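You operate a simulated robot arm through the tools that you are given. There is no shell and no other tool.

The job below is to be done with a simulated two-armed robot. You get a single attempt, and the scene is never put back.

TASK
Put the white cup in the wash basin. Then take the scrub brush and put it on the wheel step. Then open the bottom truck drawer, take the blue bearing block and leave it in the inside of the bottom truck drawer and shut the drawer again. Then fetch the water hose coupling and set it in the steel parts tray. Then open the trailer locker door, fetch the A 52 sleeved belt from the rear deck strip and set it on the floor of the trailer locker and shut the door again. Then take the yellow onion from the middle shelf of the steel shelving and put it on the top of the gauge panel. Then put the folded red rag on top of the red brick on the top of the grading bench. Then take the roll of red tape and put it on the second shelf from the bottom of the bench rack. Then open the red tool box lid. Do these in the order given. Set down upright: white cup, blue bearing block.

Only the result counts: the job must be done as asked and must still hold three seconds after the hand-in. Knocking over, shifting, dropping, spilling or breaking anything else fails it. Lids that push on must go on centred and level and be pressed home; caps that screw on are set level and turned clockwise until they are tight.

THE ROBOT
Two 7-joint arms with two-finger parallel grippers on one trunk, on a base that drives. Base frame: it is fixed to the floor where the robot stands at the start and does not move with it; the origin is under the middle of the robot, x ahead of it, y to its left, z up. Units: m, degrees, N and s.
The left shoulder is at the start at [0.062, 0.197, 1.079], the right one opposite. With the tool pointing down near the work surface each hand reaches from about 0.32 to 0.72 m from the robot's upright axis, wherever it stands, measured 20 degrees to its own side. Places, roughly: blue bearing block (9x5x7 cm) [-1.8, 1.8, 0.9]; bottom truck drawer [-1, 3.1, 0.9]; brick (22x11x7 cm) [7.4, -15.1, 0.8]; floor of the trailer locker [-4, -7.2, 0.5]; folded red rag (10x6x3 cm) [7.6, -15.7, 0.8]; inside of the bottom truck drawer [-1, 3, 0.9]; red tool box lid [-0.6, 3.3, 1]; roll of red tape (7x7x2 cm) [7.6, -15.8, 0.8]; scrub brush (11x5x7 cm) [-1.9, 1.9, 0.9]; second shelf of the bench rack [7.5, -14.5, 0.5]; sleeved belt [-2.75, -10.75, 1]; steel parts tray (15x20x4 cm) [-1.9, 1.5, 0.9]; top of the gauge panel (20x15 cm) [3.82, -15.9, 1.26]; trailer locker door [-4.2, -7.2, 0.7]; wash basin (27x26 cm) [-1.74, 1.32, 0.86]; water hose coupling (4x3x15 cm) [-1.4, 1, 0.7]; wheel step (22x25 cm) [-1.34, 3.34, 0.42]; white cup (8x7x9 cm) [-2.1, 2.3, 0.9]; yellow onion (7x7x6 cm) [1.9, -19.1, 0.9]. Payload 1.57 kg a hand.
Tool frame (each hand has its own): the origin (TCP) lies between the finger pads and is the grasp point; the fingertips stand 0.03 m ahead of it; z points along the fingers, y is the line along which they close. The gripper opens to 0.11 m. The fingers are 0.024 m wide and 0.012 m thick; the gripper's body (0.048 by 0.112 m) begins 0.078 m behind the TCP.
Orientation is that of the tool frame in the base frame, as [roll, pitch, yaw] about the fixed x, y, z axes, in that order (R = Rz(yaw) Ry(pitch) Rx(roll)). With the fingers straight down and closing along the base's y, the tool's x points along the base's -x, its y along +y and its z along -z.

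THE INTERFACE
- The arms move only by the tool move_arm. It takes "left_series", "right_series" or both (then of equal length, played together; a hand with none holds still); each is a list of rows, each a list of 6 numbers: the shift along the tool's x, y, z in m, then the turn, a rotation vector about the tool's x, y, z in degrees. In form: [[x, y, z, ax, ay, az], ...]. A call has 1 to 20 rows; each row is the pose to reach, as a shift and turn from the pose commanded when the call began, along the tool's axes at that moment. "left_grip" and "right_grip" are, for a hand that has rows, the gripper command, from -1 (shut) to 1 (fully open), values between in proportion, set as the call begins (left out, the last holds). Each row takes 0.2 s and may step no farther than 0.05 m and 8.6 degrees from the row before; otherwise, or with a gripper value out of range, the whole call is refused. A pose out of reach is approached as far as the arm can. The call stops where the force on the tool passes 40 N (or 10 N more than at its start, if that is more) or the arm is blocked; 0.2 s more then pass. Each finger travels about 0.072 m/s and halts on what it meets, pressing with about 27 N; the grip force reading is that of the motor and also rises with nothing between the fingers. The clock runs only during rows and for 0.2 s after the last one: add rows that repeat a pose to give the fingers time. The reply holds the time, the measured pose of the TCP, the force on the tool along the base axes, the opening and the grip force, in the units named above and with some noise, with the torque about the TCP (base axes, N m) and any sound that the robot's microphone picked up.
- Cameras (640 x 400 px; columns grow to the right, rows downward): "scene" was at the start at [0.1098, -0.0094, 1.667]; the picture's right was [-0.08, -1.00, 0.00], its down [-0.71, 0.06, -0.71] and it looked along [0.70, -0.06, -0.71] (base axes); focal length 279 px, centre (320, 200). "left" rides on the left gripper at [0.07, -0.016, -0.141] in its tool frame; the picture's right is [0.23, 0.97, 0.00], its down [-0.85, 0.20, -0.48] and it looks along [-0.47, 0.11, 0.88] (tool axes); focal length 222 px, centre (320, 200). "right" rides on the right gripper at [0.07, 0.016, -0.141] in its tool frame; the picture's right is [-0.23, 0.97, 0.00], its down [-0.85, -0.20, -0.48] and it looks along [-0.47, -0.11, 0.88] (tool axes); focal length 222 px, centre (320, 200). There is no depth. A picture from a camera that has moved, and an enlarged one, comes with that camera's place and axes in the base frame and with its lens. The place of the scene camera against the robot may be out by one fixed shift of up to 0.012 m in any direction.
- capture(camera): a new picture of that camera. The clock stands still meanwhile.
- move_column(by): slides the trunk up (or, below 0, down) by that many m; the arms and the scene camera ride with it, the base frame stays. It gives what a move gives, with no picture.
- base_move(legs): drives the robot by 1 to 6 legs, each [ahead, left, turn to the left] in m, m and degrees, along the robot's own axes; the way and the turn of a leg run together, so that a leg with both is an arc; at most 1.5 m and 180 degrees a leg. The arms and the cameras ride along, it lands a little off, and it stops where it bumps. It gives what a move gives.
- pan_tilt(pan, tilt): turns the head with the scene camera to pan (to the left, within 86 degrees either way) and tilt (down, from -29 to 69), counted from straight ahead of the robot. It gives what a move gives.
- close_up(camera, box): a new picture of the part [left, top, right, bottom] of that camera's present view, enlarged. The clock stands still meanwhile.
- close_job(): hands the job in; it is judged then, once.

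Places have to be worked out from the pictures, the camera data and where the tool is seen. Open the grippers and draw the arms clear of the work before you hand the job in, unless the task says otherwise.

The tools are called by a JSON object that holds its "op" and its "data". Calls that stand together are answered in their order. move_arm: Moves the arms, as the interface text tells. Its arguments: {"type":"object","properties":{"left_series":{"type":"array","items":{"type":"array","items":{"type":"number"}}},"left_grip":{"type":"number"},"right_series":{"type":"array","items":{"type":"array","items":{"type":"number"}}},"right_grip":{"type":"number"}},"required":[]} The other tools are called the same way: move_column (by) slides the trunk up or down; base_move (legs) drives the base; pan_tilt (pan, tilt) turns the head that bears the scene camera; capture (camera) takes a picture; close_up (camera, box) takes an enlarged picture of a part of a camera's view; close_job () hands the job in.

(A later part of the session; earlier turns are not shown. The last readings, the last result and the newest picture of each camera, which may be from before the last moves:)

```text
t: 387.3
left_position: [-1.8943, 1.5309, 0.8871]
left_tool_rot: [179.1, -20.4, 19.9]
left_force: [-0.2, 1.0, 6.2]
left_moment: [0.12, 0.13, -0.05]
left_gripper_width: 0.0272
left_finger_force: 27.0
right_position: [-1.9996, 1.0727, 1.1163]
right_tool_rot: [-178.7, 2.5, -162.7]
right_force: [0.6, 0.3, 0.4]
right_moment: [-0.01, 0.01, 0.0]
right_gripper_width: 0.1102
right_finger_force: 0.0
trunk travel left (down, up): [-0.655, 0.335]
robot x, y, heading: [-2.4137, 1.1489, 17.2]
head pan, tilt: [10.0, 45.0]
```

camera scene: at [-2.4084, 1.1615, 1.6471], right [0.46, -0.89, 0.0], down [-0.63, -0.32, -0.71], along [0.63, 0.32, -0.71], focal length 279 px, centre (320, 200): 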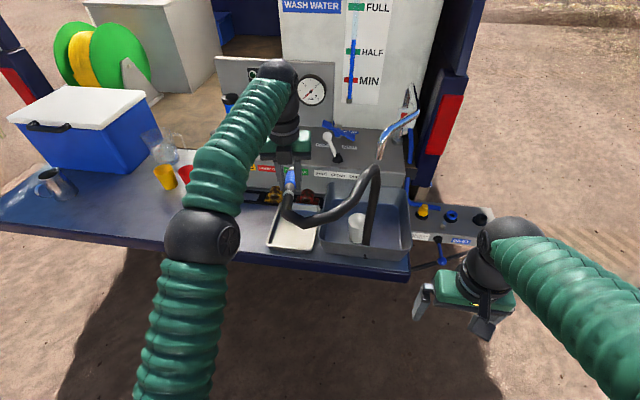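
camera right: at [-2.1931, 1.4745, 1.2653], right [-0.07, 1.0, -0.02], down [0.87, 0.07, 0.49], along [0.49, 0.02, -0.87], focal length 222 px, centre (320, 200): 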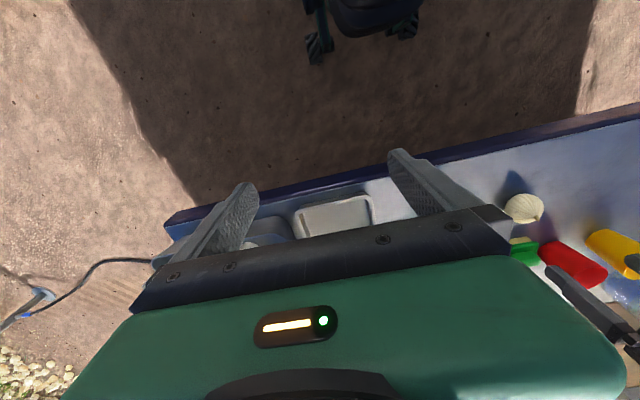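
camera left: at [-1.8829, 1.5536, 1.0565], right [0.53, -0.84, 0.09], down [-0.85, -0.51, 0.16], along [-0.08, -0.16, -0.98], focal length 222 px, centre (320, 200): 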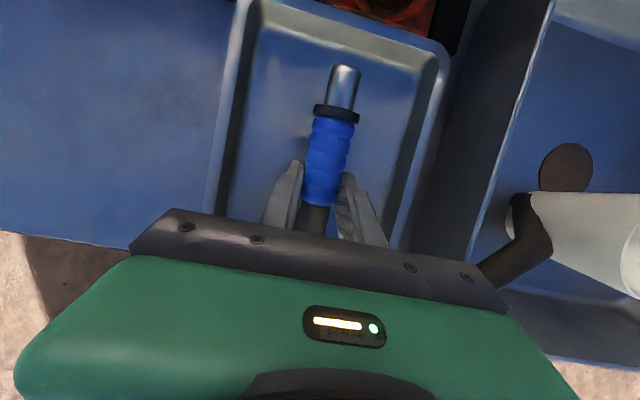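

Contact with the tray floor. I open the gripper to 0.055 to let the coupling settle.

{"op": "move_arm", "data": {"left_series": [[0, 0, 0, 0, 0, 0], [0, 0, 0, 0, 0, 0], [0, 0, 0, 0, 0, 0]], "left_grip": 0.05}}

{"op": "capture", "data": {"camera": "left"}}

{"op": "close_up", "data": {"camera": "scene", "box": [220, 130, 400, 290]}}

```text
t: 388.1
left_position: [-1.8917, 1.5288, 0.887]
left_tool_rot: [179.1, -20.4, 19.8]
left_force: [3.2, -3.4, 10.8]
left_moment: [0.2, 0.04, -0.09]
left_gripper_width: 0.0543
left_finger_force: 0.0
right_position: [-1.9987, 1.0706, 1.1168]
right_tool_rot: [-178.7, 2.5, -162.7]
right_force: [0.5, -0.3, 0.4]
right_moment: [0.02, -0.01, 0.03]
right_gripper_width: 0.1102
right_finger_force: 0.1
trunk travel left (down, up): [-0.655, 0.335]
robot x, y, heading: [-2.415, 1.1512, 16.9]
head pan, tilt: [10.0, 45.0]
```

```text
taken
camera left: at [-1.8835, 1.5517, 1.0432], right [0.53, -0.85, 0.09], down [-0.85, -0.51, 0.15], along [-0.08, -0.16, -0.98], focal length 222 px, centre (320, 200)
```

left: 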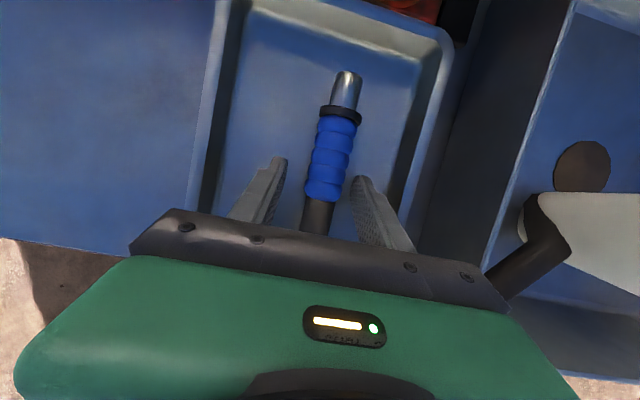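

```text
2.50 times, centred on (310, 210) of scene
camera zoom: at [-2.3137, 1.1909, 1.6472], right [0.46, -0.89, 0.0], down [-0.63, -0.32, -0.71], along [0.63, 0.32, -0.71], focal length 698 px, centre (345, 175)
```

zoom: 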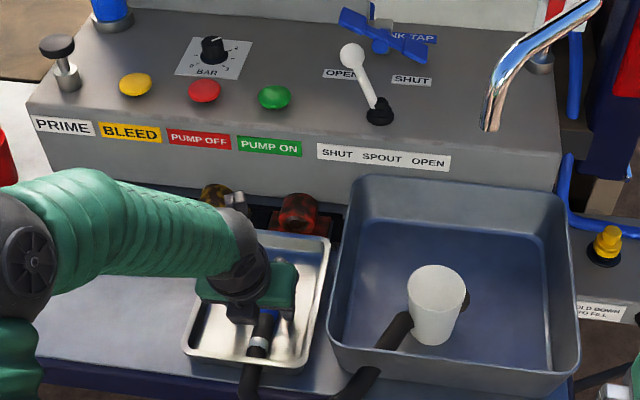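

The coupling rests in the tray. I raise the hand straight up, clear of it.

{"op": "move_arm", "data": {"left_series": [[0.0034, 0, -0.0094, 0, 0, 0], [0.0137, 0, -0.0376, 0, 0, 0], [0.0274, 0, -0.0752, 0, 0, 0], [0.041, 0, -0.1128, 0, 0, 0], [0.0547, 0, -0.1504, 0, 0, 0], [0.0684, 0, -0.188, 0, 0, 0], [0.0684, 0, -0.188, 0, 0, 0]]}}

{"op": "capture", "data": {"camera": "left"}}

{"op": "close_up", "data": {"camera": "scene", "box": [200, 130, 420, 300]}}

```text
t: 389.7
left_position: [-1.8938, 1.5324, 1.0849]
left_tool_rot: [179.0, -20.2, 19.9]
left_force: [-0.2, 0.1, -0.3]
left_moment: [0.02, -0.01, 0.01]
left_gripper_width: 0.0576
left_finger_force: 0.1
right_position: [-1.9986, 1.0741, 1.1157]
right_tool_rot: [-178.6, 2.5, -162.7]
right_force: [-0.2, -0.1, 0.2]
right_moment: [-0.02, 0.01, 0.01]
right_gripper_width: 0.1102
right_finger_force: 0.1
trunk travel left (down, up): [-0.655, 0.335]
robot x, y, heading: [-2.4104, 1.1491, 17.1]
head pan, tilt: [10.0, 45.0]
```

```text
taken
camera left: at [-1.884, 1.556, 1.2418], right [0.53, -0.84, 0.09], down [-0.85, -0.51, 0.16], along [-0.09, -0.16, -0.98], focal length 222 px, centre (320, 200)
```

left: 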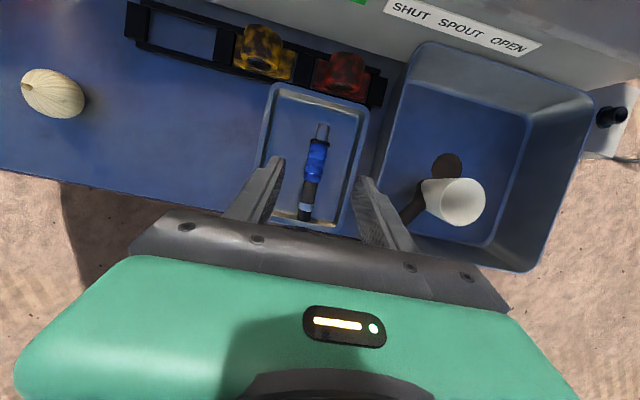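

```text
2.35 times, centred on (310, 215) of scene
camera zoom: at [-2.312, 1.1941, 1.6469], right [0.46, -0.89, 0.0], down [-0.63, -0.32, -0.71], along [0.63, 0.32, -0.71], focal length 657 px, centre (344, 165)
```

zoom: 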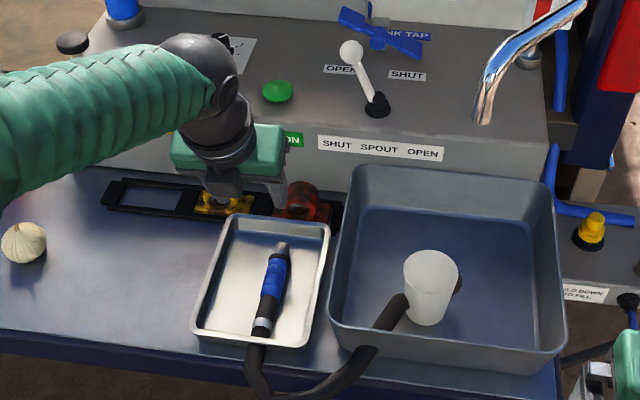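

The coupling lies in the tray. I back off and untwist the left wrist (yaw back ~178°).

{"op": "base_move", "data": {"legs": [[-0.6, 0, 0]]}}

{"op": "move_arm", "data": {"left_series": [[0.01, 0, 0, 0, -8, 0], [0.02, 0, 0, 0, -16, 0], [0.03, 0, 0, 0, -20, 0], [0.03, 0, 0, 0, -20, 0]]}}

{"op": "move_arm", "data": {"left_series": [[0, 0, 0, 0, 0, -8.5], [0, 0, 0, 0, 0, -17], [0, 0, 0, 0, 0, -25.5], [0, 0, 0, 0, 0, -34], [0, 0, 0, 0, 0, -42.5], [0, 0, 0, 0, 0, -51], [0, 0, 0, 0, 0, -59.5], [0, 0, 0, 0, 0, -68], [0, 0, 0, 0, 0, -76.5], [0, 0, 0, 0, 0, -85]]}}

{"op": "move_arm", "data": {"left_series": [[0, 0, 0, 0, 0, -8.5], [0, 0, 0, 0, 0, -17], [0, 0, 0, 0, 0, -25.5], [0, 0, 0, 0, 0, -34], [0, 0, 0, 0, 0, -42.5], [0, 0, 0, 0, 0, -51], [0, 0, 0, 0, 0, -59.5], [0, 0, 0, 0, 0, -68], [0, 0, 0, 0, 0, -76.5], [0, 0, 0, 0, 0, -85], [0, 0, 0, 0, 0, -92]]}}

{"op": "pan_tilt", "data": {"pan": -10, "tilt": 30}}

{"op": "capture", "data": {"camera": "scene"}}

```text
t: 393.1
left_position: [-2.4688, 1.3564, 1.0834]
left_tool_rot: [179.1, -20.2, 19.8]
left_force: [0.5, 0.1, -0.2]
left_moment: [-0.02, -0.01, 0.01]
left_gripper_width: 0.0577
left_finger_force: 0.1
right_position: [-2.5743, 0.8966, 1.1169]
right_tool_rot: [-178.6, 2.5, -162.8]
right_force: [0.5, 0.0, 0.3]
right_moment: [0.0, -0.03, -0.03]
right_gripper_width: 0.1101
right_finger_force: 0.0
trunk travel left (down, up): [-0.655, 0.335]
robot x, y, heading: [-2.9882, 0.9715, 17.2]
head pan, tilt: [10.0, 45.0]
```

```text
t: 394.1
left_position: [-2.4451, 1.3647, 1.0976]
left_tool_rot: [179.1, -0.3, 19.4]
left_force: [-0.2, -0.4, 0.0]
left_moment: [-0.02, 0.02, 0.01]
left_gripper_width: 0.0579
left_finger_force: 0.1
right_position: [-2.5759, 0.8959, 1.1161]
right_tool_rot: [-178.6, 2.7, -162.8]
right_force: [-0.1, 0.2, 0.6]
right_moment: [0.01, -0.02, -0.01]
right_gripper_width: 0.1101
right_finger_force: 0.1
trunk travel left (down, up): [-0.655, 0.335]
robot x, y, heading: [-2.9876, 0.9739, 17.3]
head pan, tilt: [10.0, 45.0]
```

```text
t: 396.3
left_position: [-2.444, 1.3634, 1.0962]
left_tool_rot: [179.6, 0.9, 104.7]
left_force: [1.4, -0.8, 0.2]
left_moment: [0.02, 0.02, 0.01]
left_gripper_width: 0.058
left_finger_force: 0.1
right_position: [-2.5755, 0.8956, 1.1161]
right_tool_rot: [-178.6, 2.6, -162.8]
right_force: [0.2, -0.3, 0.1]
right_moment: [0.0, 0.01, 0.03]
right_gripper_width: 0.1098
right_finger_force: 0.1
trunk travel left (down, up): [-0.655, 0.335]
robot x, y, heading: [-2.9865, 0.9727, 17.2]
head pan, tilt: [10.0, 45.0]
```

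```text
t: 398.7
left_position: [-2.4445, 1.3634, 1.0963]
left_tool_rot: [-179.1, 0.3, -163.3]
left_force: [0.5, -0.3, -0.1]
left_moment: [-0.01, 0.0, -0.01]
left_gripper_width: 0.0574
left_finger_force: 0.1
right_position: [-2.5754, 0.896, 1.1161]
right_tool_rot: [-178.6, 2.6, -162.8]
right_force: [1.0, 0.2, 0.1]
right_moment: [-0.02, -0.01, 0.0]
right_gripper_width: 0.1101
right_finger_force: 0.1
trunk travel left (down, up): [-0.655, 0.335]
robot x, y, heading: [-2.9849, 0.9702, 17.1]
head pan, tilt: [10.0, 45.0]
```

```text
t: 399.5
left_position: [-2.4426, 1.363, 1.0959]
left_tool_rot: [-179.2, 0.3, -163.6]
left_force: [-0.9, -0.5, 0.4]
left_moment: [-0.02, 0.02, 0.02]
left_gripper_width: 0.0581
left_finger_force: 0.0
right_position: [-2.5753, 0.8958, 1.1166]
right_tool_rot: [-178.6, 2.6, -162.9]
right_force: [-0.5, 0.4, 0.1]
right_moment: [-0.01, -0.01, -0.01]
right_gripper_width: 0.1101
right_finger_force: 0.1
trunk travel left (down, up): [-0.655, 0.335]
robot x, y, heading: [-2.9858, 0.9697, 17.0]
head pan, tilt: [-10.0, 30.0]
```

```text
taken
camera scene: at [-2.8701, 0.9905, 1.6694], right [0.12, -0.99, 0.0], down [-0.5, -0.06, -0.86], along [0.86, 0.11, -0.5], focal length 279 px, centre (320, 200)
```

scene: 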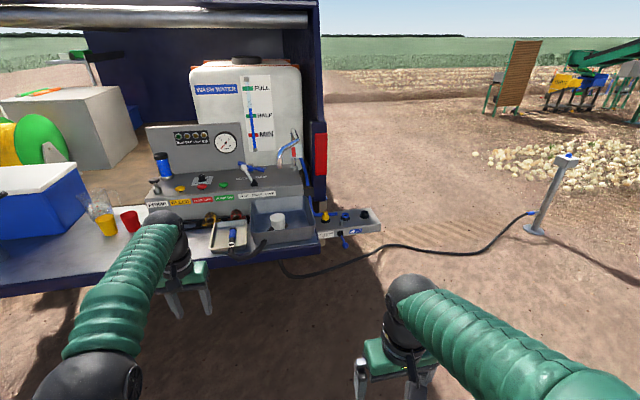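

Wrist is untwisted. I zoom on the tray to confirm the coupling stays put.

{"op": "close_up", "data": {"camera": "scene", "box": [180, 190, 400, 300]}}

```text
2.91 times, centred on (290, 245) of scene
camera zoom: at [-2.8701, 0.9905, 1.6694], right [0.12, -0.99, 0.0], down [-0.5, -0.06, -0.86], along [0.86, 0.11, -0.5], focal length 812 px, centre (407, 69)
```

zoom: 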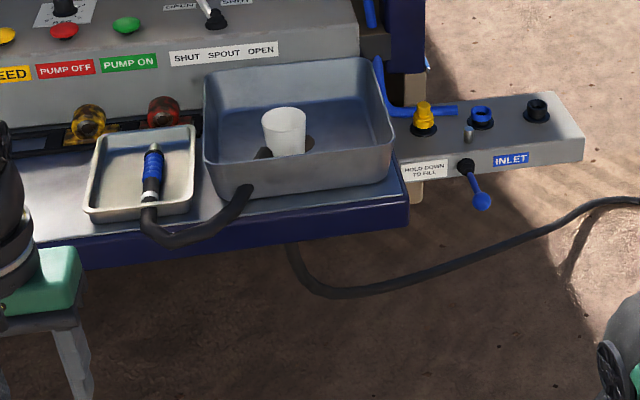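

The coupling lies stable in the tray. Next: the trailer locker at (-4.2,-7.2). I turn and drive south-west towards it.

{"op": "base_move", "data": {"legs": [[-0.2, 0, 0], [0, 0, -134], [1.5, 0, 0], [1.5, 0, 0], [1.0, 0, 0]]}}

{"op": "pan_tilt", "data": {"pan": 20, "tilt": 15}}

{"op": "capture", "data": {"camera": "scene"}}

```text
t: 425.4
left_position: [-5.0338, -3.317, 1.0969]
left_tool_rot: [-179.1, 0.4, 63.6]
left_force: [-0.7, 0.3, 0.7]
left_moment: [0.03, -0.01, 0.0]
left_gripper_width: 0.0578
left_finger_force: 0.1
right_position: [-5.2877, -2.9028, 1.1178]
right_tool_rot: [-178.6, 2.7, 64.3]
right_force: [-0.6, -0.2, 0.0]
right_moment: [0.0, 0.0, 0.0]
right_gripper_width: 0.1098
right_finger_force: 0.1
trunk travel left (down, up): [-0.655, 0.335]
robot x, y, heading: [-4.9522, -2.6578, -115.9]
head pan, tilt: [-10.0, 30.0]
```

```text
t: 426.4
left_position: [-5.0351, -3.3176, 1.0982]
left_tool_rot: [-179.2, 0.5, 63.5]
left_force: [0.0, 0.0, 0.0]
left_moment: [0.01, 0.0, 0.02]
left_gripper_width: 0.0576
left_finger_force: 0.0
right_position: [-5.2881, -2.9006, 1.1169]
right_tool_rot: [-178.6, 2.7, 64.3]
right_force: [0.1, -0.1, -0.6]
right_moment: [0.0, -0.01, -0.02]
right_gripper_width: 0.11
right_finger_force: 0.1
trunk travel left (down, up): [-0.655, 0.335]
robot x, y, heading: [-4.9521, -2.6507, -116.1]
head pan, tilt: [20.0, 15.0]
```

```text
taken
camera scene: at [-4.9793, -2.7789, 1.6937], right [-0.99, 0.1, 0.0], down [0.03, 0.26, -0.97], along [-0.1, -0.96, -0.26], focal length 279 px, centre (320, 200)
```

scene: 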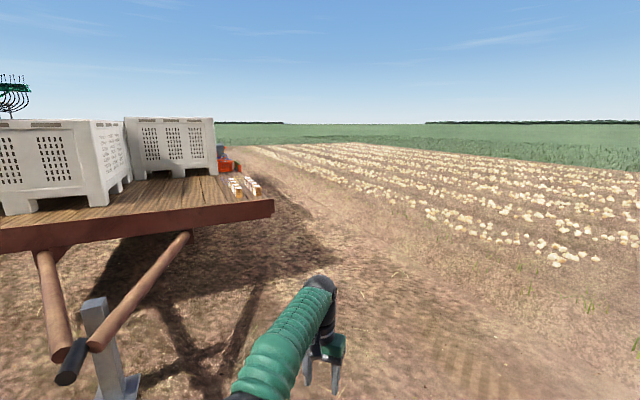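

The trailer is at the left; I drive further along its west side and then turn to look at it.

{"op": "base_move", "data": {"legs": [[1.4, 0.05, 0], [1.35, 0.05, 0], [0, 0, 70]]}}

{"op": "pan_tilt", "data": {"pan": 0, "tilt": 15}}

{"op": "capture", "data": {"camera": "scene"}}

```text
t: 442.8
left_position: [-5.4535, -5.4862, 1.0972]
left_tool_rot: [-179.1, 0.4, 133.6]
left_force: [0.3, -0.6, 0.5]
left_moment: [-0.05, -0.04, 0.0]
left_gripper_width: 0.058
left_finger_force: 0.1
right_position: [-5.9315, -5.5823, 1.116]
right_tool_rot: [-178.5, 2.7, 134.3]
right_force: [-0.6, 0.1, 0.1]
right_moment: [-0.01, 0.01, 0.03]
right_gripper_width: 0.11
right_finger_force: 0.0
trunk travel left (down, up): [-0.655, 0.335]
robot x, y, heading: [-6.0507, -5.184, -45.6]
head pan, tilt: [20.0, 15.0]
```

```text
t: 443.6
left_position: [-5.4533, -5.4858, 1.0976]
left_tool_rot: [-179.1, 0.5, 133.6]
left_force: [0.3, -0.1, -0.5]
left_moment: [0.02, 0.01, -0.02]
left_gripper_width: 0.058
left_finger_force: 0.1
right_position: [-5.9313, -5.5797, 1.117]
right_tool_rot: [-178.7, 2.7, 134.2]
right_force: [0.7, 0.1, -0.2]
right_moment: [-0.04, -0.01, -0.02]
right_gripper_width: 0.1097
right_finger_force: 0.1
trunk travel left (down, up): [-0.655, 0.335]
robot x, y, heading: [-6.0513, -5.1824, -46.2]
head pan, tilt: [0.0, 15.0]
```

```text
taken
camera scene: at [-5.965, -5.2743, 1.6937], right [-0.72, -0.7, 0.0], down [-0.18, 0.19, -0.97], along [0.67, -0.69, -0.26], focal length 279 px, centre (320, 200)
```

scene: 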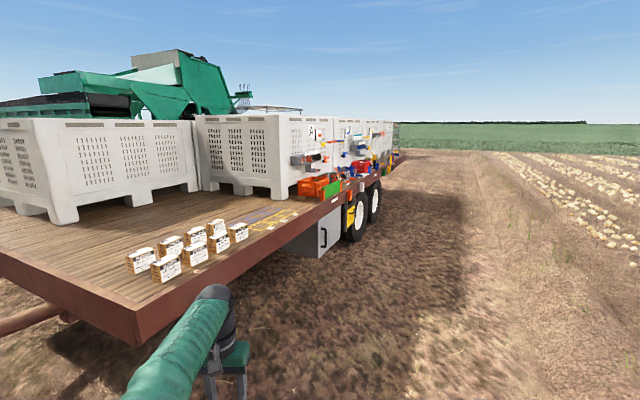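

The grey locker hangs below the deck. I zoom in on it.

{"op": "close_up", "data": {"camera": "scene", "box": [260, 170, 420, 280]}}

```text
3.64 times, centred on (340, 225) of scene
camera zoom: at [-5.965, -5.2743, 1.6937], right [-0.72, -0.7, 0.0], down [-0.18, 0.19, -0.97], along [0.67, -0.69, -0.26], focal length 1015 px, centre (247, 109)
```

zoom: 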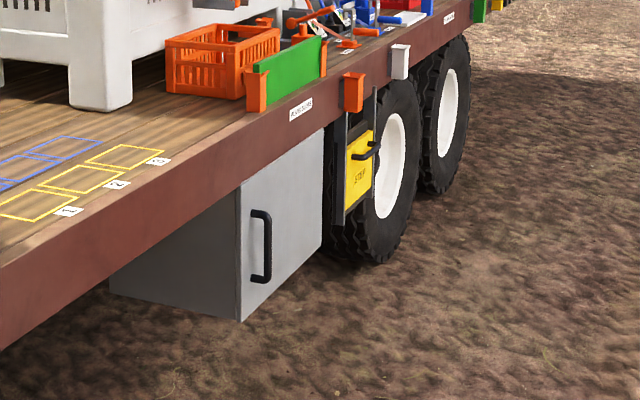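

The locker door's face runs from about (-4.30,-6.98) to (-4.13,-7.52) with a vertical bar handle at (-4.33,-7.03,0.70) and presumably hinges at its south edge. I drive to a staging point facing it.

{"op": "base_move", "data": {"legs": [[0.863, -0.834, 0], [1.1, -0.51, 0], [0, 0, 63]]}}

{"op": "pan_tilt", "data": {"pan": 0, "tilt": 30}}

{"op": "capture", "data": {"camera": "scene"}}

```text
t: 458.2
left_position: [-5.1069, -7.1513, 1.0975]
left_tool_rot: [-179.1, 0.6, -164.4]
left_force: [0.5, -1.5, -0.9]
left_moment: [0.02, -0.01, 0.0]
left_gripper_width: 0.0575
left_finger_force: 0.1
right_position: [-5.2484, -7.6187, 1.1176]
right_tool_rot: [-178.6, 2.7, -163.8]
right_force: [-0.1, -0.6, -0.3]
right_moment: [-0.02, 0.02, 0.01]
right_gripper_width: 0.1098
right_finger_force: 0.0
trunk travel left (down, up): [-0.655, 0.335]
robot x, y, heading: [-5.6525, -7.534, 16.1]
head pan, tilt: [0.0, 15.0]
```

```text
t: 459.0
left_position: [-5.1079, -7.1514, 1.0995]
left_tool_rot: [-179.1, 0.5, -164.4]
left_force: [0.1, 0.2, 0.3]
left_moment: [0.03, -0.02, 0.02]
left_gripper_width: 0.0579
left_finger_force: 0.2
right_position: [-5.2507, -7.6181, 1.1185]
right_tool_rot: [-178.5, 2.9, -163.7]
right_force: [0.5, 0.4, 0.3]
right_moment: [0.01, -0.02, 0.02]
right_gripper_width: 0.1099
right_finger_force: 0.1
trunk travel left (down, up): [-0.655, 0.335]
robot x, y, heading: [-5.6549, -7.5338, 16.2]
head pan, tilt: [0.0, 30.0]
```

```text
taken
camera scene: at [-5.5413, -7.5015, 1.6696], right [0.28, -0.96, 0.0], down [-0.48, -0.14, -0.87], along [0.83, 0.24, -0.5], focal length 279 px, centre (320, 200)
```

scene: 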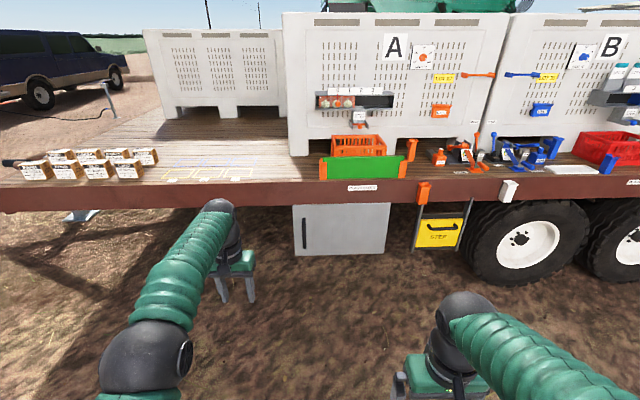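

The handle is at about (-4.332,-7.045,0.70). I pitch the left tool up by 80° in place, lowering it a little.

{"op": "move_arm", "data": {"left_series": [[-0.003, 0, 0.012, 0, -8, 0], [-0.006, 0, 0.024, 0, -16, 0], [-0.009, 0, 0.036, 0, -24, 0], [-0.012, 0, 0.048, 0, -32, 0], [-0.015, 0, 0.06, 0, -40, 0], [-0.018, 0, 0.072, 0, -48, 0], [-0.021, 0, 0.084, 0, -56, 0], [-0.024, 0, 0.096, 0, -64, 0], [-0.027, 0, 0.108, 0, -72, 0], [-0.03, 0, 0.12, 0, -80, 0], [-0.03, 0, 0.12, 0, -80, 0]], "left_grip": 0.3}}

{"op": "move_column", "data": {"by": -0.26}}

{"op": "capture", "data": {"camera": "left"}}

{"op": "capture", "data": {"camera": "scene"}}

```text
t: 461.4
left_position: [-5.0789, -7.1448, 0.9797]
left_tool_rot: [-174.6, 80.6, -159.0]
left_force: [-0.6, -0.3, -0.8]
left_moment: [-0.01, 0.01, -0.02]
left_gripper_width: 0.0716
left_finger_force: 0.0
right_position: [-5.2486, -7.619, 1.1174]
right_tool_rot: [-178.7, 2.8, -163.8]
right_force: [0.2, 0.4, 0.8]
right_moment: [-0.02, 0.0, 0.01]
right_gripper_width: 0.11
right_finger_force: 0.1
trunk travel left (down, up): [-0.655, 0.335]
robot x, y, heading: [-5.6558, -7.5323, 16.2]
head pan, tilt: [0.0, 30.0]
```

```text
t: 464.1
left_position: [-5.0799, -7.1449, 0.7191]
left_tool_rot: [-174.6, 80.5, -159.2]
left_force: [-0.2, 0.2, -0.5]
left_moment: [0.02, -0.03, -0.01]
left_gripper_width: 0.0715
left_finger_force: 0.0
right_position: [-5.2486, -7.618, 0.8578]
right_tool_rot: [-178.6, 2.9, -163.7]
right_force: [0.0, 0.4, 0.8]
right_moment: [0.02, 0.03, 0.01]
right_gripper_width: 0.1101
right_finger_force: 0.0
trunk travel left (down, up): [-0.395, 0.595]
robot x, y, heading: [-5.6562, -7.5319, 16.3]
head pan, tilt: [0.0, 30.0]
```

```text
taken
camera left: at [-5.2193, -7.2017, 0.6744], right [-0.3, 0.92, -0.24], down [-0.38, 0.12, 0.92], along [0.88, 0.36, 0.31], focal length 222 px, centre (320, 200)
```

left: 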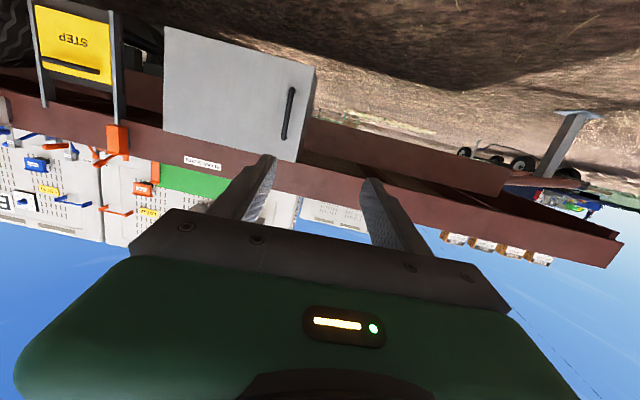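

```text
taken
camera scene: at [-5.5422, -7.5017, 1.4096], right [0.28, -0.96, 0.0], down [-0.48, -0.14, -0.87], along [0.83, 0.24, -0.5], focal length 279 px, centre (320, 200)
```

scene: 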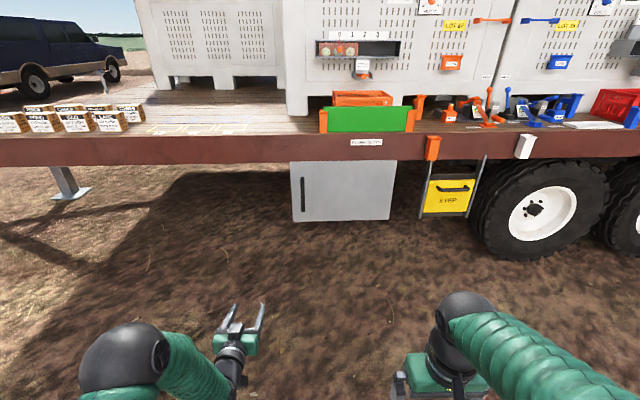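

The handle is 0.73 m ahead and 0.13 m right of the hand. I drive 0.58 m ahead and 0.13 m right and look again.

{"op": "base_move", "data": {"legs": [[0, -0.13, 0.7], [0.57, 0, 0]]}}

{"op": "capture", "data": {"camera": "left"}}

{"op": "pan_tilt", "data": {"pan": 10, "tilt": 40}}

{"op": "capture", "data": {"camera": "scene"}}

```text
t: 468.2
left_position: [-4.4979, -7.0971, 0.7188]
left_tool_rot: [-174.7, 80.5, -158.6]
left_force: [0.5, -0.1, 0.0]
left_moment: [-0.02, -0.01, 0.01]
left_gripper_width: 0.0716
left_finger_force: 0.0
right_position: [-4.664, -7.5734, 0.8582]
right_tool_rot: [-178.6, 2.7, -163.1]
right_force: [-0.7, -0.6, -0.2]
right_moment: [0.0, 0.01, -0.01]
right_gripper_width: 0.1099
right_finger_force: 0.0
trunk travel left (down, up): [-0.395, 0.595]
robot x, y, heading: [-5.0724, -7.4938, 16.7]
head pan, tilt: [0.0, 30.0]
```

```text
taken
camera left: at [-4.6381, -7.1563, 0.6739], right [-0.31, 0.92, -0.24], down [-0.38, 0.11, 0.92], along [0.87, 0.37, 0.31], focal length 222 px, centre (320, 200)
```

left: 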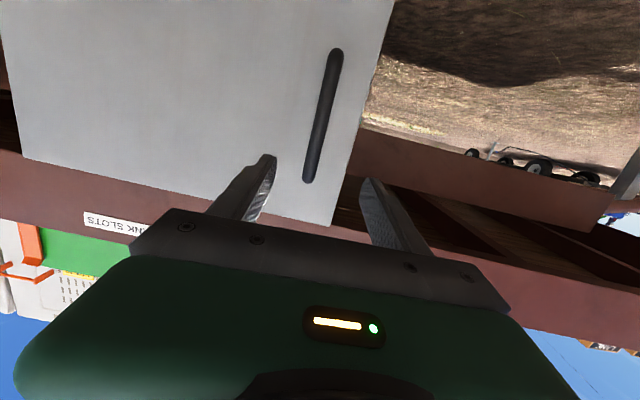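

```text
t: 468.9
left_position: [-4.4986, -7.0986, 0.7205]
left_tool_rot: [-174.7, 80.5, -158.6]
left_force: [0.3, 0.2, 1.0]
left_moment: [0.0, 0.02, -0.06]
left_gripper_width: 0.0715
left_finger_force: 0.0
right_position: [-4.6651, -7.5744, 0.8581]
right_tool_rot: [-178.6, 2.9, -163.1]
right_force: [-0.3, -0.2, -0.5]
right_moment: [-0.04, 0.01, -0.03]
right_gripper_width: 0.1099
right_finger_force: 0.0
trunk travel left (down, up): [-0.395, 0.595]
robot x, y, heading: [-5.0727, -7.4939, 16.8]
head pan, tilt: [10.0, 40.0]
```

```text
taken
camera scene: at [-4.9693, -7.4473, 1.3943], right [0.45, -0.89, 0.0], down [-0.57, -0.29, -0.77], along [0.68, 0.34, -0.64], focal length 279 px, centre (320, 200)
```

scene: 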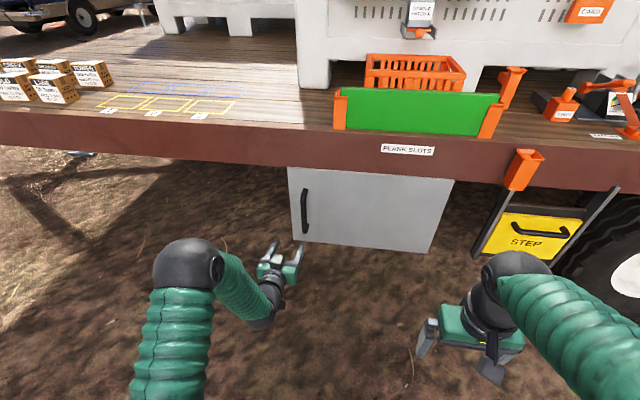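

The handle bar is straight ahead (~0.155 m), slightly lower. I lower 4 cm and advance 0.13 m.

{"op": "move_arm", "data": {"left_series": [[0.0395, -0.0034, 0.0066, 0, 0, 0], [0.0329, -0.003, 0.0461, 0, 0, 0], [0.0263, -0.0025, 0.0855, 0, 0, 0], [0.0197, -0.0021, 0.125, 0, 0, 0], [0.0181, -0.002, 0.1348, 0, 0, 0], [0.0181, -0.002, 0.1348, 0, 0, 0]]}}

{"op": "capture", "data": {"camera": "left"}}

{"op": "close_up", "data": {"camera": "scene", "box": [230, 140, 390, 300]}}

```text
t: 470.3
left_position: [-4.3742, -7.0651, 0.6806]
left_tool_rot: [-174.6, 80.5, -158.7]
left_force: [-1.0, -0.2, -0.3]
left_moment: [0.0, 0.01, 0.02]
left_gripper_width: 0.0715
left_finger_force: 0.1
right_position: [-4.6641, -7.5726, 0.8578]
right_tool_rot: [-178.6, 2.8, -163.1]
right_force: [-0.1, -0.1, 0.2]
right_moment: [0.02, 0.01, 0.0]
right_gripper_width: 0.1101
right_finger_force: 0.1
trunk travel left (down, up): [-0.395, 0.595]
robot x, y, heading: [-5.0713, -7.4919, 17.0]
head pan, tilt: [10.0, 40.0]
```

```text
taken
camera left: at [-4.5131, -7.1227, 0.6352], right [-0.31, 0.92, -0.24], down [-0.38, 0.11, 0.92], along [0.87, 0.37, 0.31], focal length 222 px, centre (320, 200)
```

left: 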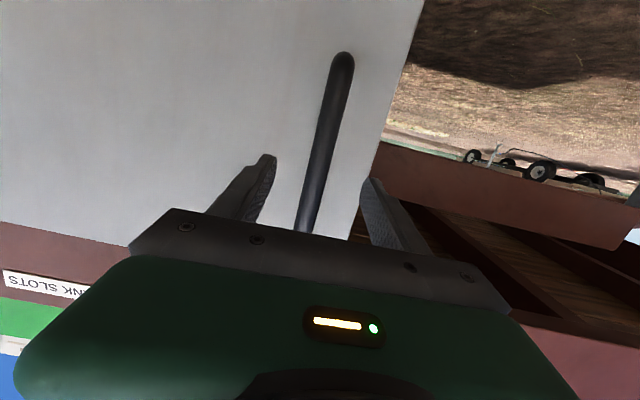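

```text
2.50 times, centred on (310, 220) of scene
camera zoom: at [-4.9686, -7.4471, 1.3941], right [0.45, -0.89, 0.0], down [-0.58, -0.29, -0.76], along [0.68, 0.34, -0.64], focal length 698 px, centre (345, 150)
```

zoom: 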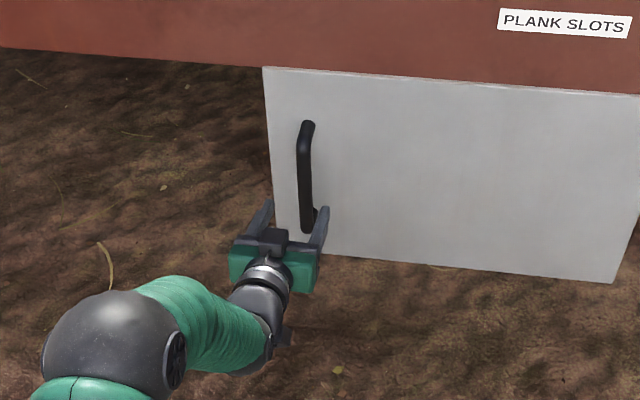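

The bar is between the fingers. I advance 1.5 cm and close on it.

{"op": "move_arm", "data": {"left_series": [[-0.0012, 0, 0.0074, 0, 0, 0], [-0.0025, 0, 0.0148, 0, 0, 0]]}}

{"op": "move_arm", "data": {"left_series": [[0, 0, 0, 0, 0, 0], [0, 0, 0, 0, 0, 0], [0, 0, 0, 0, 0, 0], [0, 0, 0, 0, 0, 0]], "left_grip": -1}}

{"op": "capture", "data": {"camera": "left"}}

```text
t: 470.9
left_position: [-4.3609, -7.0587, 0.6804]
left_tool_rot: [-174.5, 80.4, -158.5]
left_force: [0.0, 0.1, 0.2]
left_moment: [0.02, 0.01, 0.05]
left_gripper_width: 0.0716
left_finger_force: 0.2
right_position: [-4.6647, -7.573, 0.8575]
right_tool_rot: [-178.6, 2.7, -163.1]
right_force: [0.4, 0.9, -0.6]
right_moment: [0.04, 0.01, 0.01]
right_gripper_width: 0.11
right_finger_force: 0.1
trunk travel left (down, up): [-0.395, 0.595]
robot x, y, heading: [-5.0715, -7.4919, 16.8]
head pan, tilt: [10.0, 40.0]
```

```text
t: 471.9
left_position: [-4.3587, -7.0607, 0.6811]
left_tool_rot: [-174.7, 80.5, -158.5]
left_force: [-0.3, -1.1, 0.1]
left_moment: [0.02, -0.01, 0.03]
left_gripper_width: 0.0
left_finger_force: 21.3
right_position: [-4.6655, -7.5733, 0.8591]
right_tool_rot: [-178.6, 2.8, -163.1]
right_force: [0.2, 0.9, 0.1]
right_moment: [-0.02, 0.01, 0.01]
right_gripper_width: 0.1098
right_finger_force: 0.0
trunk travel left (down, up): [-0.395, 0.595]
robot x, y, heading: [-5.0732, -7.4926, 17.1]
head pan, tilt: [10.0, 40.0]
```

```text
taken
camera left: at [-4.4992, -7.1186, 0.6351], right [-0.31, 0.92, -0.24], down [-0.38, 0.11, 0.92], along [0.87, 0.37, 0.31], focal length 222 px, centre (320, 200)
```

left: 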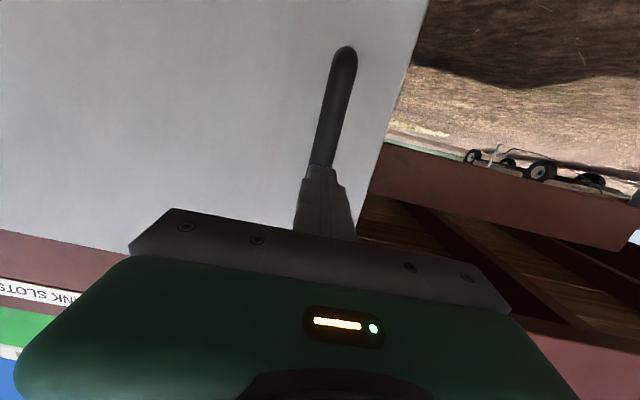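

Missed – the bar is still beyond the fingertips. I open, advance 3.5 cm and look.

{"op": "move_arm", "data": {"left_series": [[0.0016, 0, -0.01, 0, 0, 0], [0.0016, 0, -0.01, 0, 0, 0], [0, 0, 0, 0, 0, 0], [-0.0029, 0, 0.0173, 0, 0, 0], [-0.0058, 0, 0.0345, 0, 0, 0]], "left_grip": 0.3}}

{"op": "capture", "data": {"camera": "left"}}

{"op": "close_up", "data": {"camera": "scene", "box": [230, 140, 390, 300]}}

```text
t: 473.1
left_position: [-4.3249, -7.0511, 0.6788]
left_tool_rot: [-174.8, 80.6, -158.6]
left_force: [0.2, 0.2, -0.3]
left_moment: [-0.01, 0.01, 0.0]
left_gripper_width: 0.0714
left_finger_force: 0.0
right_position: [-4.6647, -7.5732, 0.8584]
right_tool_rot: [-178.6, 2.8, -163.1]
right_force: [-0.8, -0.3, -0.8]
right_moment: [-0.01, 0.0, 0.01]
right_gripper_width: 0.11
right_finger_force: 0.0
trunk travel left (down, up): [-0.395, 0.595]
robot x, y, heading: [-5.0729, -7.4917, 16.9]
head pan, tilt: [10.0, 40.0]
```

```text
taken
camera left: at [-4.4655, -7.1087, 0.6342], right [-0.31, 0.92, -0.24], down [-0.38, 0.11, 0.92], along [0.87, 0.37, 0.31], focal length 222 px, centre (320, 200)
```

left: 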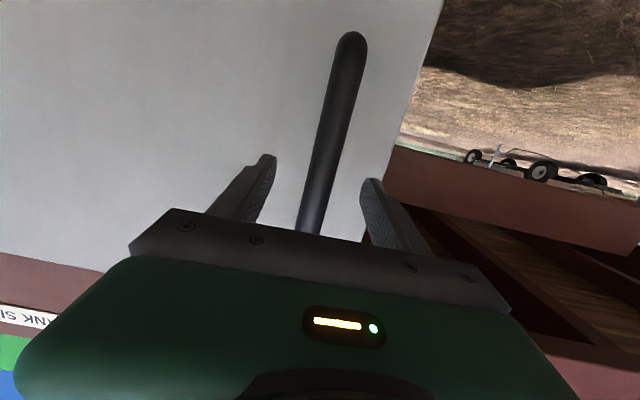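

```text
2.50 times, centred on (310, 220) of scene
camera zoom: at [-4.9682, -7.447, 1.3941], right [0.45, -0.89, 0.0], down [-0.58, -0.29, -0.76], along [0.68, 0.34, -0.64], focal length 698 px, centre (345, 150)
```

zoom: 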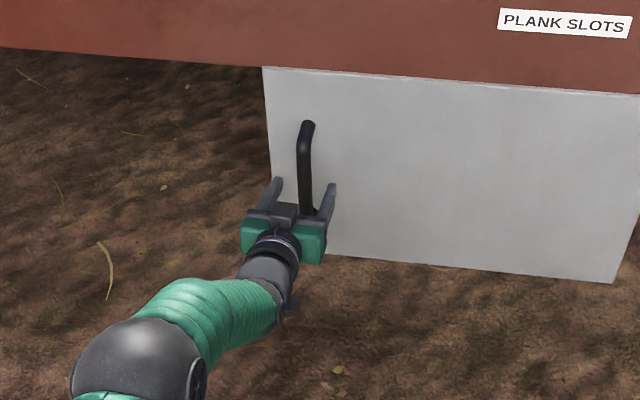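

{"op": "move_arm", "data": {"left_series": [[0, 0, 0, 0, 0, 0], [0, 0, 0, 0, 0, 0], [0, 0, 0, 0, 0, 0], [0, 0, 0, 0, 0, 0]], "left_grip": -1}}

{"op": "capture", "data": {"camera": "left"}}

```text
t: 474.1
left_position: [-4.3253, -7.0515, 0.6805]
left_tool_rot: [-175.3, 80.5, -159.4]
left_force: [-0.2, -1.4, -1.5]
left_moment: [0.91, 0.11, -0.04]
left_gripper_width: 0.0218
left_finger_force: 34.7
right_position: [-4.6643, -7.5727, 0.8581]
right_tool_rot: [-178.6, 2.8, -163.1]
right_force: [-0.2, 0.6, -0.4]
right_moment: [-0.01, 0.06, 0.01]
right_gripper_width: 0.1099
right_finger_force: 0.1
trunk travel left (down, up): [-0.395, 0.595]
robot x, y, heading: [-5.0712, -7.4911, 16.8]
head pan, tilt: [10.0, 40.0]
```

```text
taken
camera left: at [-4.4657, -7.109, 0.6344], right [-0.31, 0.92, -0.24], down [-0.38, 0.11, 0.92], along [0.87, 0.37, 0.31], focal length 222 px, centre (320, 200)
```

left: 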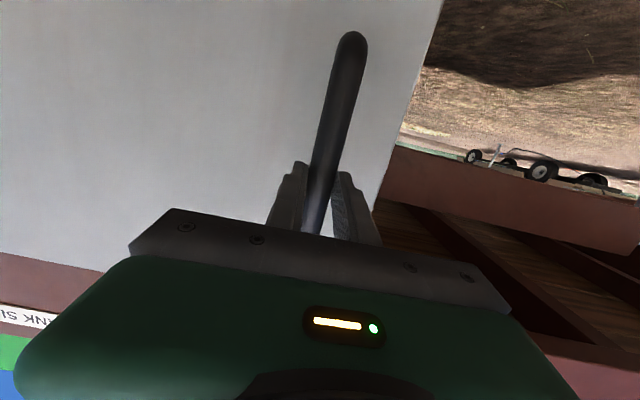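

The handle bar is gripped (0.022). Now I swing the door open by driving an arc about the hinge (at about (-4.12,-7.51)); first 6°.

{"op": "base_move", "data": {"legs": [[-0.031, -0.0946, 6]]}}

{"op": "capture", "data": {"camera": "scene"}}

```text
t: 475.3
left_position: [-4.3729, -7.0779, 0.679]
left_tool_rot: [-175.8, 80.4, -153.7]
left_force: [7.5, -15.2, -5.6]
left_moment: [0.93, -0.48, -0.44]
left_gripper_width: 0.0218
left_finger_force: 34.5
right_position: [-4.6554, -7.6312, 0.8579]
right_tool_rot: [-178.9, 2.8, -157.1]
right_force: [0.6, 0.3, 0.5]
right_moment: [0.02, -0.03, -0.03]
right_gripper_width: 0.1099
right_finger_force: 0.1
trunk travel left (down, up): [-0.395, 0.595]
robot x, y, heading: [-5.0714, -7.5928, 22.9]
head pan, tilt: [10.0, 40.0]
```

```text
taken
camera scene: at [-4.9693, -7.5388, 1.3941], right [0.54, -0.84, 0.0], down [-0.54, -0.35, -0.76], along [0.64, 0.42, -0.64], focal length 279 px, centre (320, 200)
```

scene: 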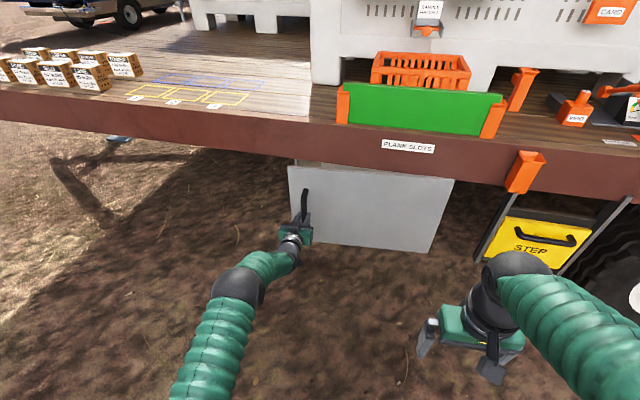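

The door moves; there's ~15 N pull towards the hinge, so I bias slightly to the right and continue 8° + 8°.

{"op": "base_move", "data": {"legs": [[-0.0415, -0.131, 8]]}}

{"op": "base_move", "data": {"legs": [[-0.0415, -0.129, 8]]}}

{"op": "capture", "data": {"camera": "scene"}}

```text
t: 476.6
left_position: [-4.4306, -7.1202, 0.6802]
left_tool_rot: [-175.3, 80.5, -145.1]
left_force: [8.0, -10.2, -8.5]
left_moment: [0.98, -0.27, -0.41]
left_gripper_width: 0.0219
left_finger_force: 35.4
right_position: [-4.6327, -7.7079, 0.8574]
right_tool_rot: [-178.7, 3.0, -149.0]
right_force: [-0.1, -0.1, -0.1]
right_moment: [0.03, 0.0, 0.03]
right_gripper_width: 0.11
right_finger_force: 0.0
trunk travel left (down, up): [-0.395, 0.595]
robot x, y, heading: [-5.0466, -7.7265, 30.9]
head pan, tilt: [10.0, 40.0]
```

```text
t: 477.9
left_position: [-4.4815, -7.1699, 0.6805]
left_tool_rot: [-173.9, 80.6, -136.0]
left_force: [1.2, -1.6, -11.4]
left_moment: [0.98, 0.0, -0.26]
left_gripper_width: 0.022
left_finger_force: 35.1
right_position: [-4.6015, -7.7797, 0.8588]
right_tool_rot: [-178.5, 3.0, -141.1]
right_force: [-0.3, -0.2, -0.2]
right_moment: [0.02, -0.03, -0.02]
right_gripper_width: 0.1098
right_finger_force: 0.2
trunk travel left (down, up): [-0.395, 0.595]
robot x, y, heading: [-5.0057, -7.8582, 39.2]
head pan, tilt: [10.0, 40.0]
```

```text
taken
camera scene: at [-4.9295, -7.7713, 1.3938], right [0.75, -0.66, 0.0], down [-0.42, -0.49, -0.76], along [0.5, 0.57, -0.65], focal length 279 px, centre (320, 200)
```

scene: 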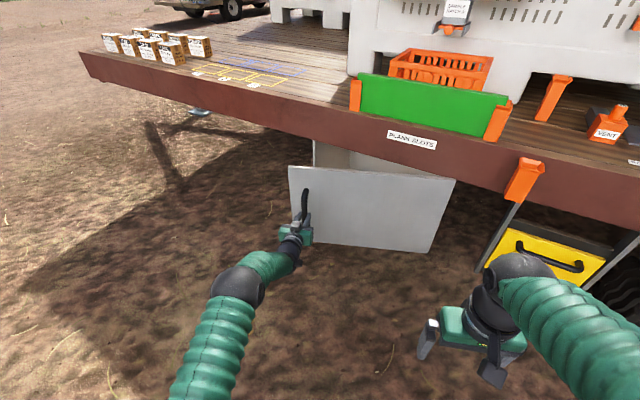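

Door is at ~22° and moving smoothly. I continue with three more 8° arcs.

{"op": "base_move", "data": {"legs": [[-0.0415, -0.126, 8]]}}

{"op": "base_move", "data": {"legs": [[-0.0415, -0.126, 8]]}}

{"op": "capture", "data": {"camera": "scene"}}

```text
t: 479.2
left_position: [-4.526, -7.2257, 0.6799]
left_tool_rot: [-175.2, 80.6, -129.4]
left_force: [16.8, -12.6, -15.9]
left_moment: [0.9, 0.27, -0.53]
left_gripper_width: 0.0221
left_finger_force: 34.9
right_position: [-4.56, -7.8456, 0.8596]
right_tool_rot: [-178.7, 3.0, -133.1]
right_force: [-0.1, -0.9, 0.9]
right_moment: [0.04, 0.01, 0.02]
right_gripper_width: 0.1101
right_finger_force: 0.1
trunk travel left (down, up): [-0.395, 0.595]
robot x, y, heading: [-4.952, -7.9758, 47.0]
head pan, tilt: [10.0, 40.0]
```

```text
t: 480.5
left_position: [-4.5606, -7.2894, 0.6807]
left_tool_rot: [-175.2, 80.6, -121.6]
left_force: [19.8, -11.0, -18.6]
left_moment: [0.75, 0.47, -0.58]
left_gripper_width: 0.0219
left_finger_force: 35.0
right_position: [-4.512, -7.9062, 0.8598]
right_tool_rot: [-178.7, 3.2, -125.2]
right_force: [0.0, 0.0, -0.5]
right_moment: [0.04, 0.02, -0.02]
right_gripper_width: 0.11
right_finger_force: 0.0
trunk travel left (down, up): [-0.395, 0.595]
robot x, y, heading: [-4.8822, -8.0868, 54.7]
head pan, tilt: [10.0, 40.0]
```

```text
taken
camera scene: at [-4.8249, -7.9848, 1.3936], right [0.9, -0.43, 0.0], down [-0.28, -0.58, -0.76], along [0.32, 0.69, -0.65], focal length 279 px, centre (320, 200)
```

scene: 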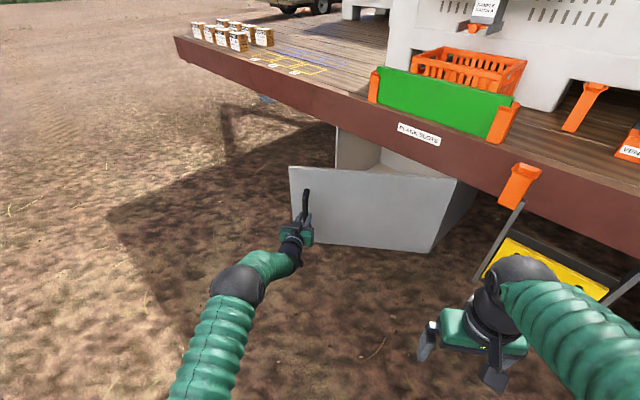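

Door at ~38°. I relieve the built-up forces (hand pulled towards the hinge and downward) by a small arm shift, then continue.

{"op": "move_arm", "data": {"left_series": [[0.003, -0.003, 0.0005, 0, 0, 0], [0.005, -0.006, 0.001, 0, 0, 0]]}}

{"op": "base_move", "data": {"legs": [[-0.0415, -0.128, 8]]}}

{"op": "base_move", "data": {"legs": [[-0.0415, -0.128, 8]]}}

{"op": "capture", "data": {"camera": "scene"}}

```text
t: 481.1
left_position: [-4.5623, -7.2923, 0.6818]
left_tool_rot: [-173.8, 80.9, -120.1]
left_force: [-10.3, 3.9, 0.0]
left_moment: [0.21, 0.76, 0.09]
left_gripper_width: 0.0218
left_finger_force: 34.9
right_position: [-4.5181, -7.9078, 0.862]
right_tool_rot: [-178.6, 3.4, -125.1]
right_force: [0.3, 0.8, 0.2]
right_moment: [-0.03, 0.01, 0.01]
right_gripper_width: 0.1102
right_finger_force: 0.0
trunk travel left (down, up): [-0.395, 0.595]
robot x, y, heading: [-4.8771, -8.0864, 54.4]
head pan, tilt: [10.0, 40.0]
```

```text
t: 482.4
left_position: [-4.5875, -7.3584, 0.6814]
left_tool_rot: [-172.8, 81.0, -111.4]
left_force: [-13.9, 4.6, 4.6]
left_moment: [1.21, 0.25, 0.21]
left_gripper_width: 0.0222
left_finger_force: 35.2
right_position: [-4.4595, -7.9607, 0.8641]
right_tool_rot: [-178.4, 3.5, -117.1]
right_force: [0.2, -0.2, 0.1]
right_moment: [0.03, 0.01, 0.04]
right_gripper_width: 0.1102
right_finger_force: 0.0
trunk travel left (down, up): [-0.395, 0.595]
robot x, y, heading: [-4.7923, -8.1941, 62.9]
head pan, tilt: [10.0, 40.0]
```

```text
t: 483.7
left_position: [-4.6026, -7.4266, 0.6808]
left_tool_rot: [-172.8, 81.2, -103.3]
left_force: [-19.0, 2.9, -4.0]
left_moment: [1.04, 0.46, 0.32]
left_gripper_width: 0.0219
left_finger_force: 34.8
right_position: [-4.3928, -8.0057, 0.864]
right_tool_rot: [-178.4, 3.4, -109.2]
right_force: [-0.8, 0.6, 0.2]
right_moment: [0.02, 0.09, 0.02]
right_gripper_width: 0.1095
right_finger_force: 0.1
trunk travel left (down, up): [-0.395, 0.595]
robot x, y, heading: [-4.6918, -8.2778, 70.6]
head pan, tilt: [10.0, 40.0]
```

```text
taken
camera scene: at [-4.6786, -8.1641, 1.3941], right [0.99, -0.16, 0.0], down [-0.1, -0.64, -0.76], along [0.13, 0.75, -0.65], focal length 279 px, centre (320, 200)
```

scene: 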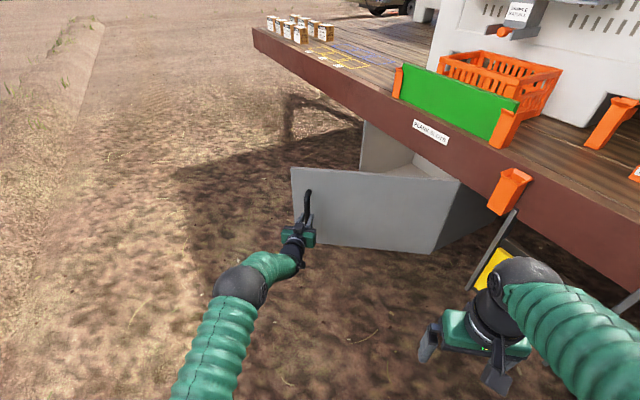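

Door at ~56°. One more 8° arc, then I release the handle.

{"op": "base_move", "data": {"legs": [[-0.0415, -0.122, 8]]}}

{"op": "move_arm", "data": {"left_series": [[0, 0, 0, 0, 0, 0], [0, 0, 0, 0, 0, 0], [0, 0, 0, 0, 0, 0]], "left_grip": 0.4}}

{"op": "capture", "data": {"camera": "scene"}}

```text
t: 485.0
left_position: [-4.6093, -7.4964, 0.6812]
left_tool_rot: [-175.4, 81.0, -98.0]
left_force: [14.3, -2.5, -11.6]
left_moment: [0.79, 0.6, -0.43]
left_gripper_width: 0.022
left_finger_force: 35.1
right_position: [-4.3218, -8.0403, 0.8611]
right_tool_rot: [-178.8, 3.6, -101.2]
right_force: [-0.3, 0.0, -0.3]
right_moment: [0.02, 0.02, -0.03]
right_gripper_width: 0.1101
right_finger_force: 0.0
trunk travel left (down, up): [-0.395, 0.595]
robot x, y, heading: [-4.5877, -8.3485, 78.5]
head pan, tilt: [10.0, 40.0]
```

```text
t: 485.8
left_position: [-4.6099, -7.4996, 0.684]
left_tool_rot: [-175.1, 81.3, -97.6]
left_force: [-0.4, 0.2, 0.2]
left_moment: [0.0, 0.02, -0.01]
left_gripper_width: 0.0768
left_finger_force: 0.1
right_position: [-4.3217, -8.0424, 0.8626]
right_tool_rot: [-178.8, 3.7, -101.2]
right_force: [0.0, -0.4, 0.3]
right_moment: [0.03, 0.02, -0.01]
right_gripper_width: 0.1101
right_finger_force: 0.0
trunk travel left (down, up): [-0.395, 0.595]
robot x, y, heading: [-4.5842, -8.3514, 78.7]
head pan, tilt: [10.0, 40.0]
```

```text
taken
camera scene: at [-4.5795, -8.2365, 1.3942], right [1.0, -0.02, 0.0], down [-0.02, -0.64, -0.76], along [0.02, 0.76, -0.64], focal length 279 px, centre (320, 200)
```

scene: 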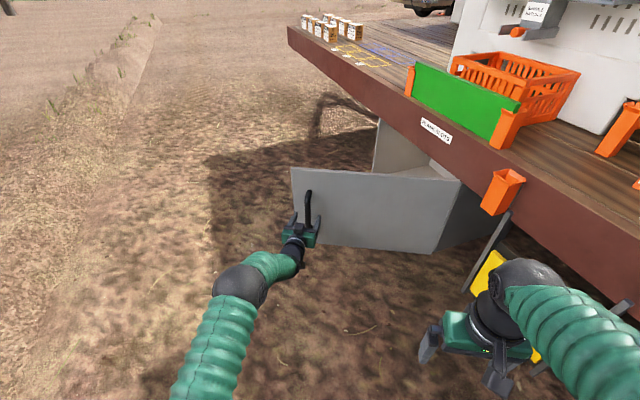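

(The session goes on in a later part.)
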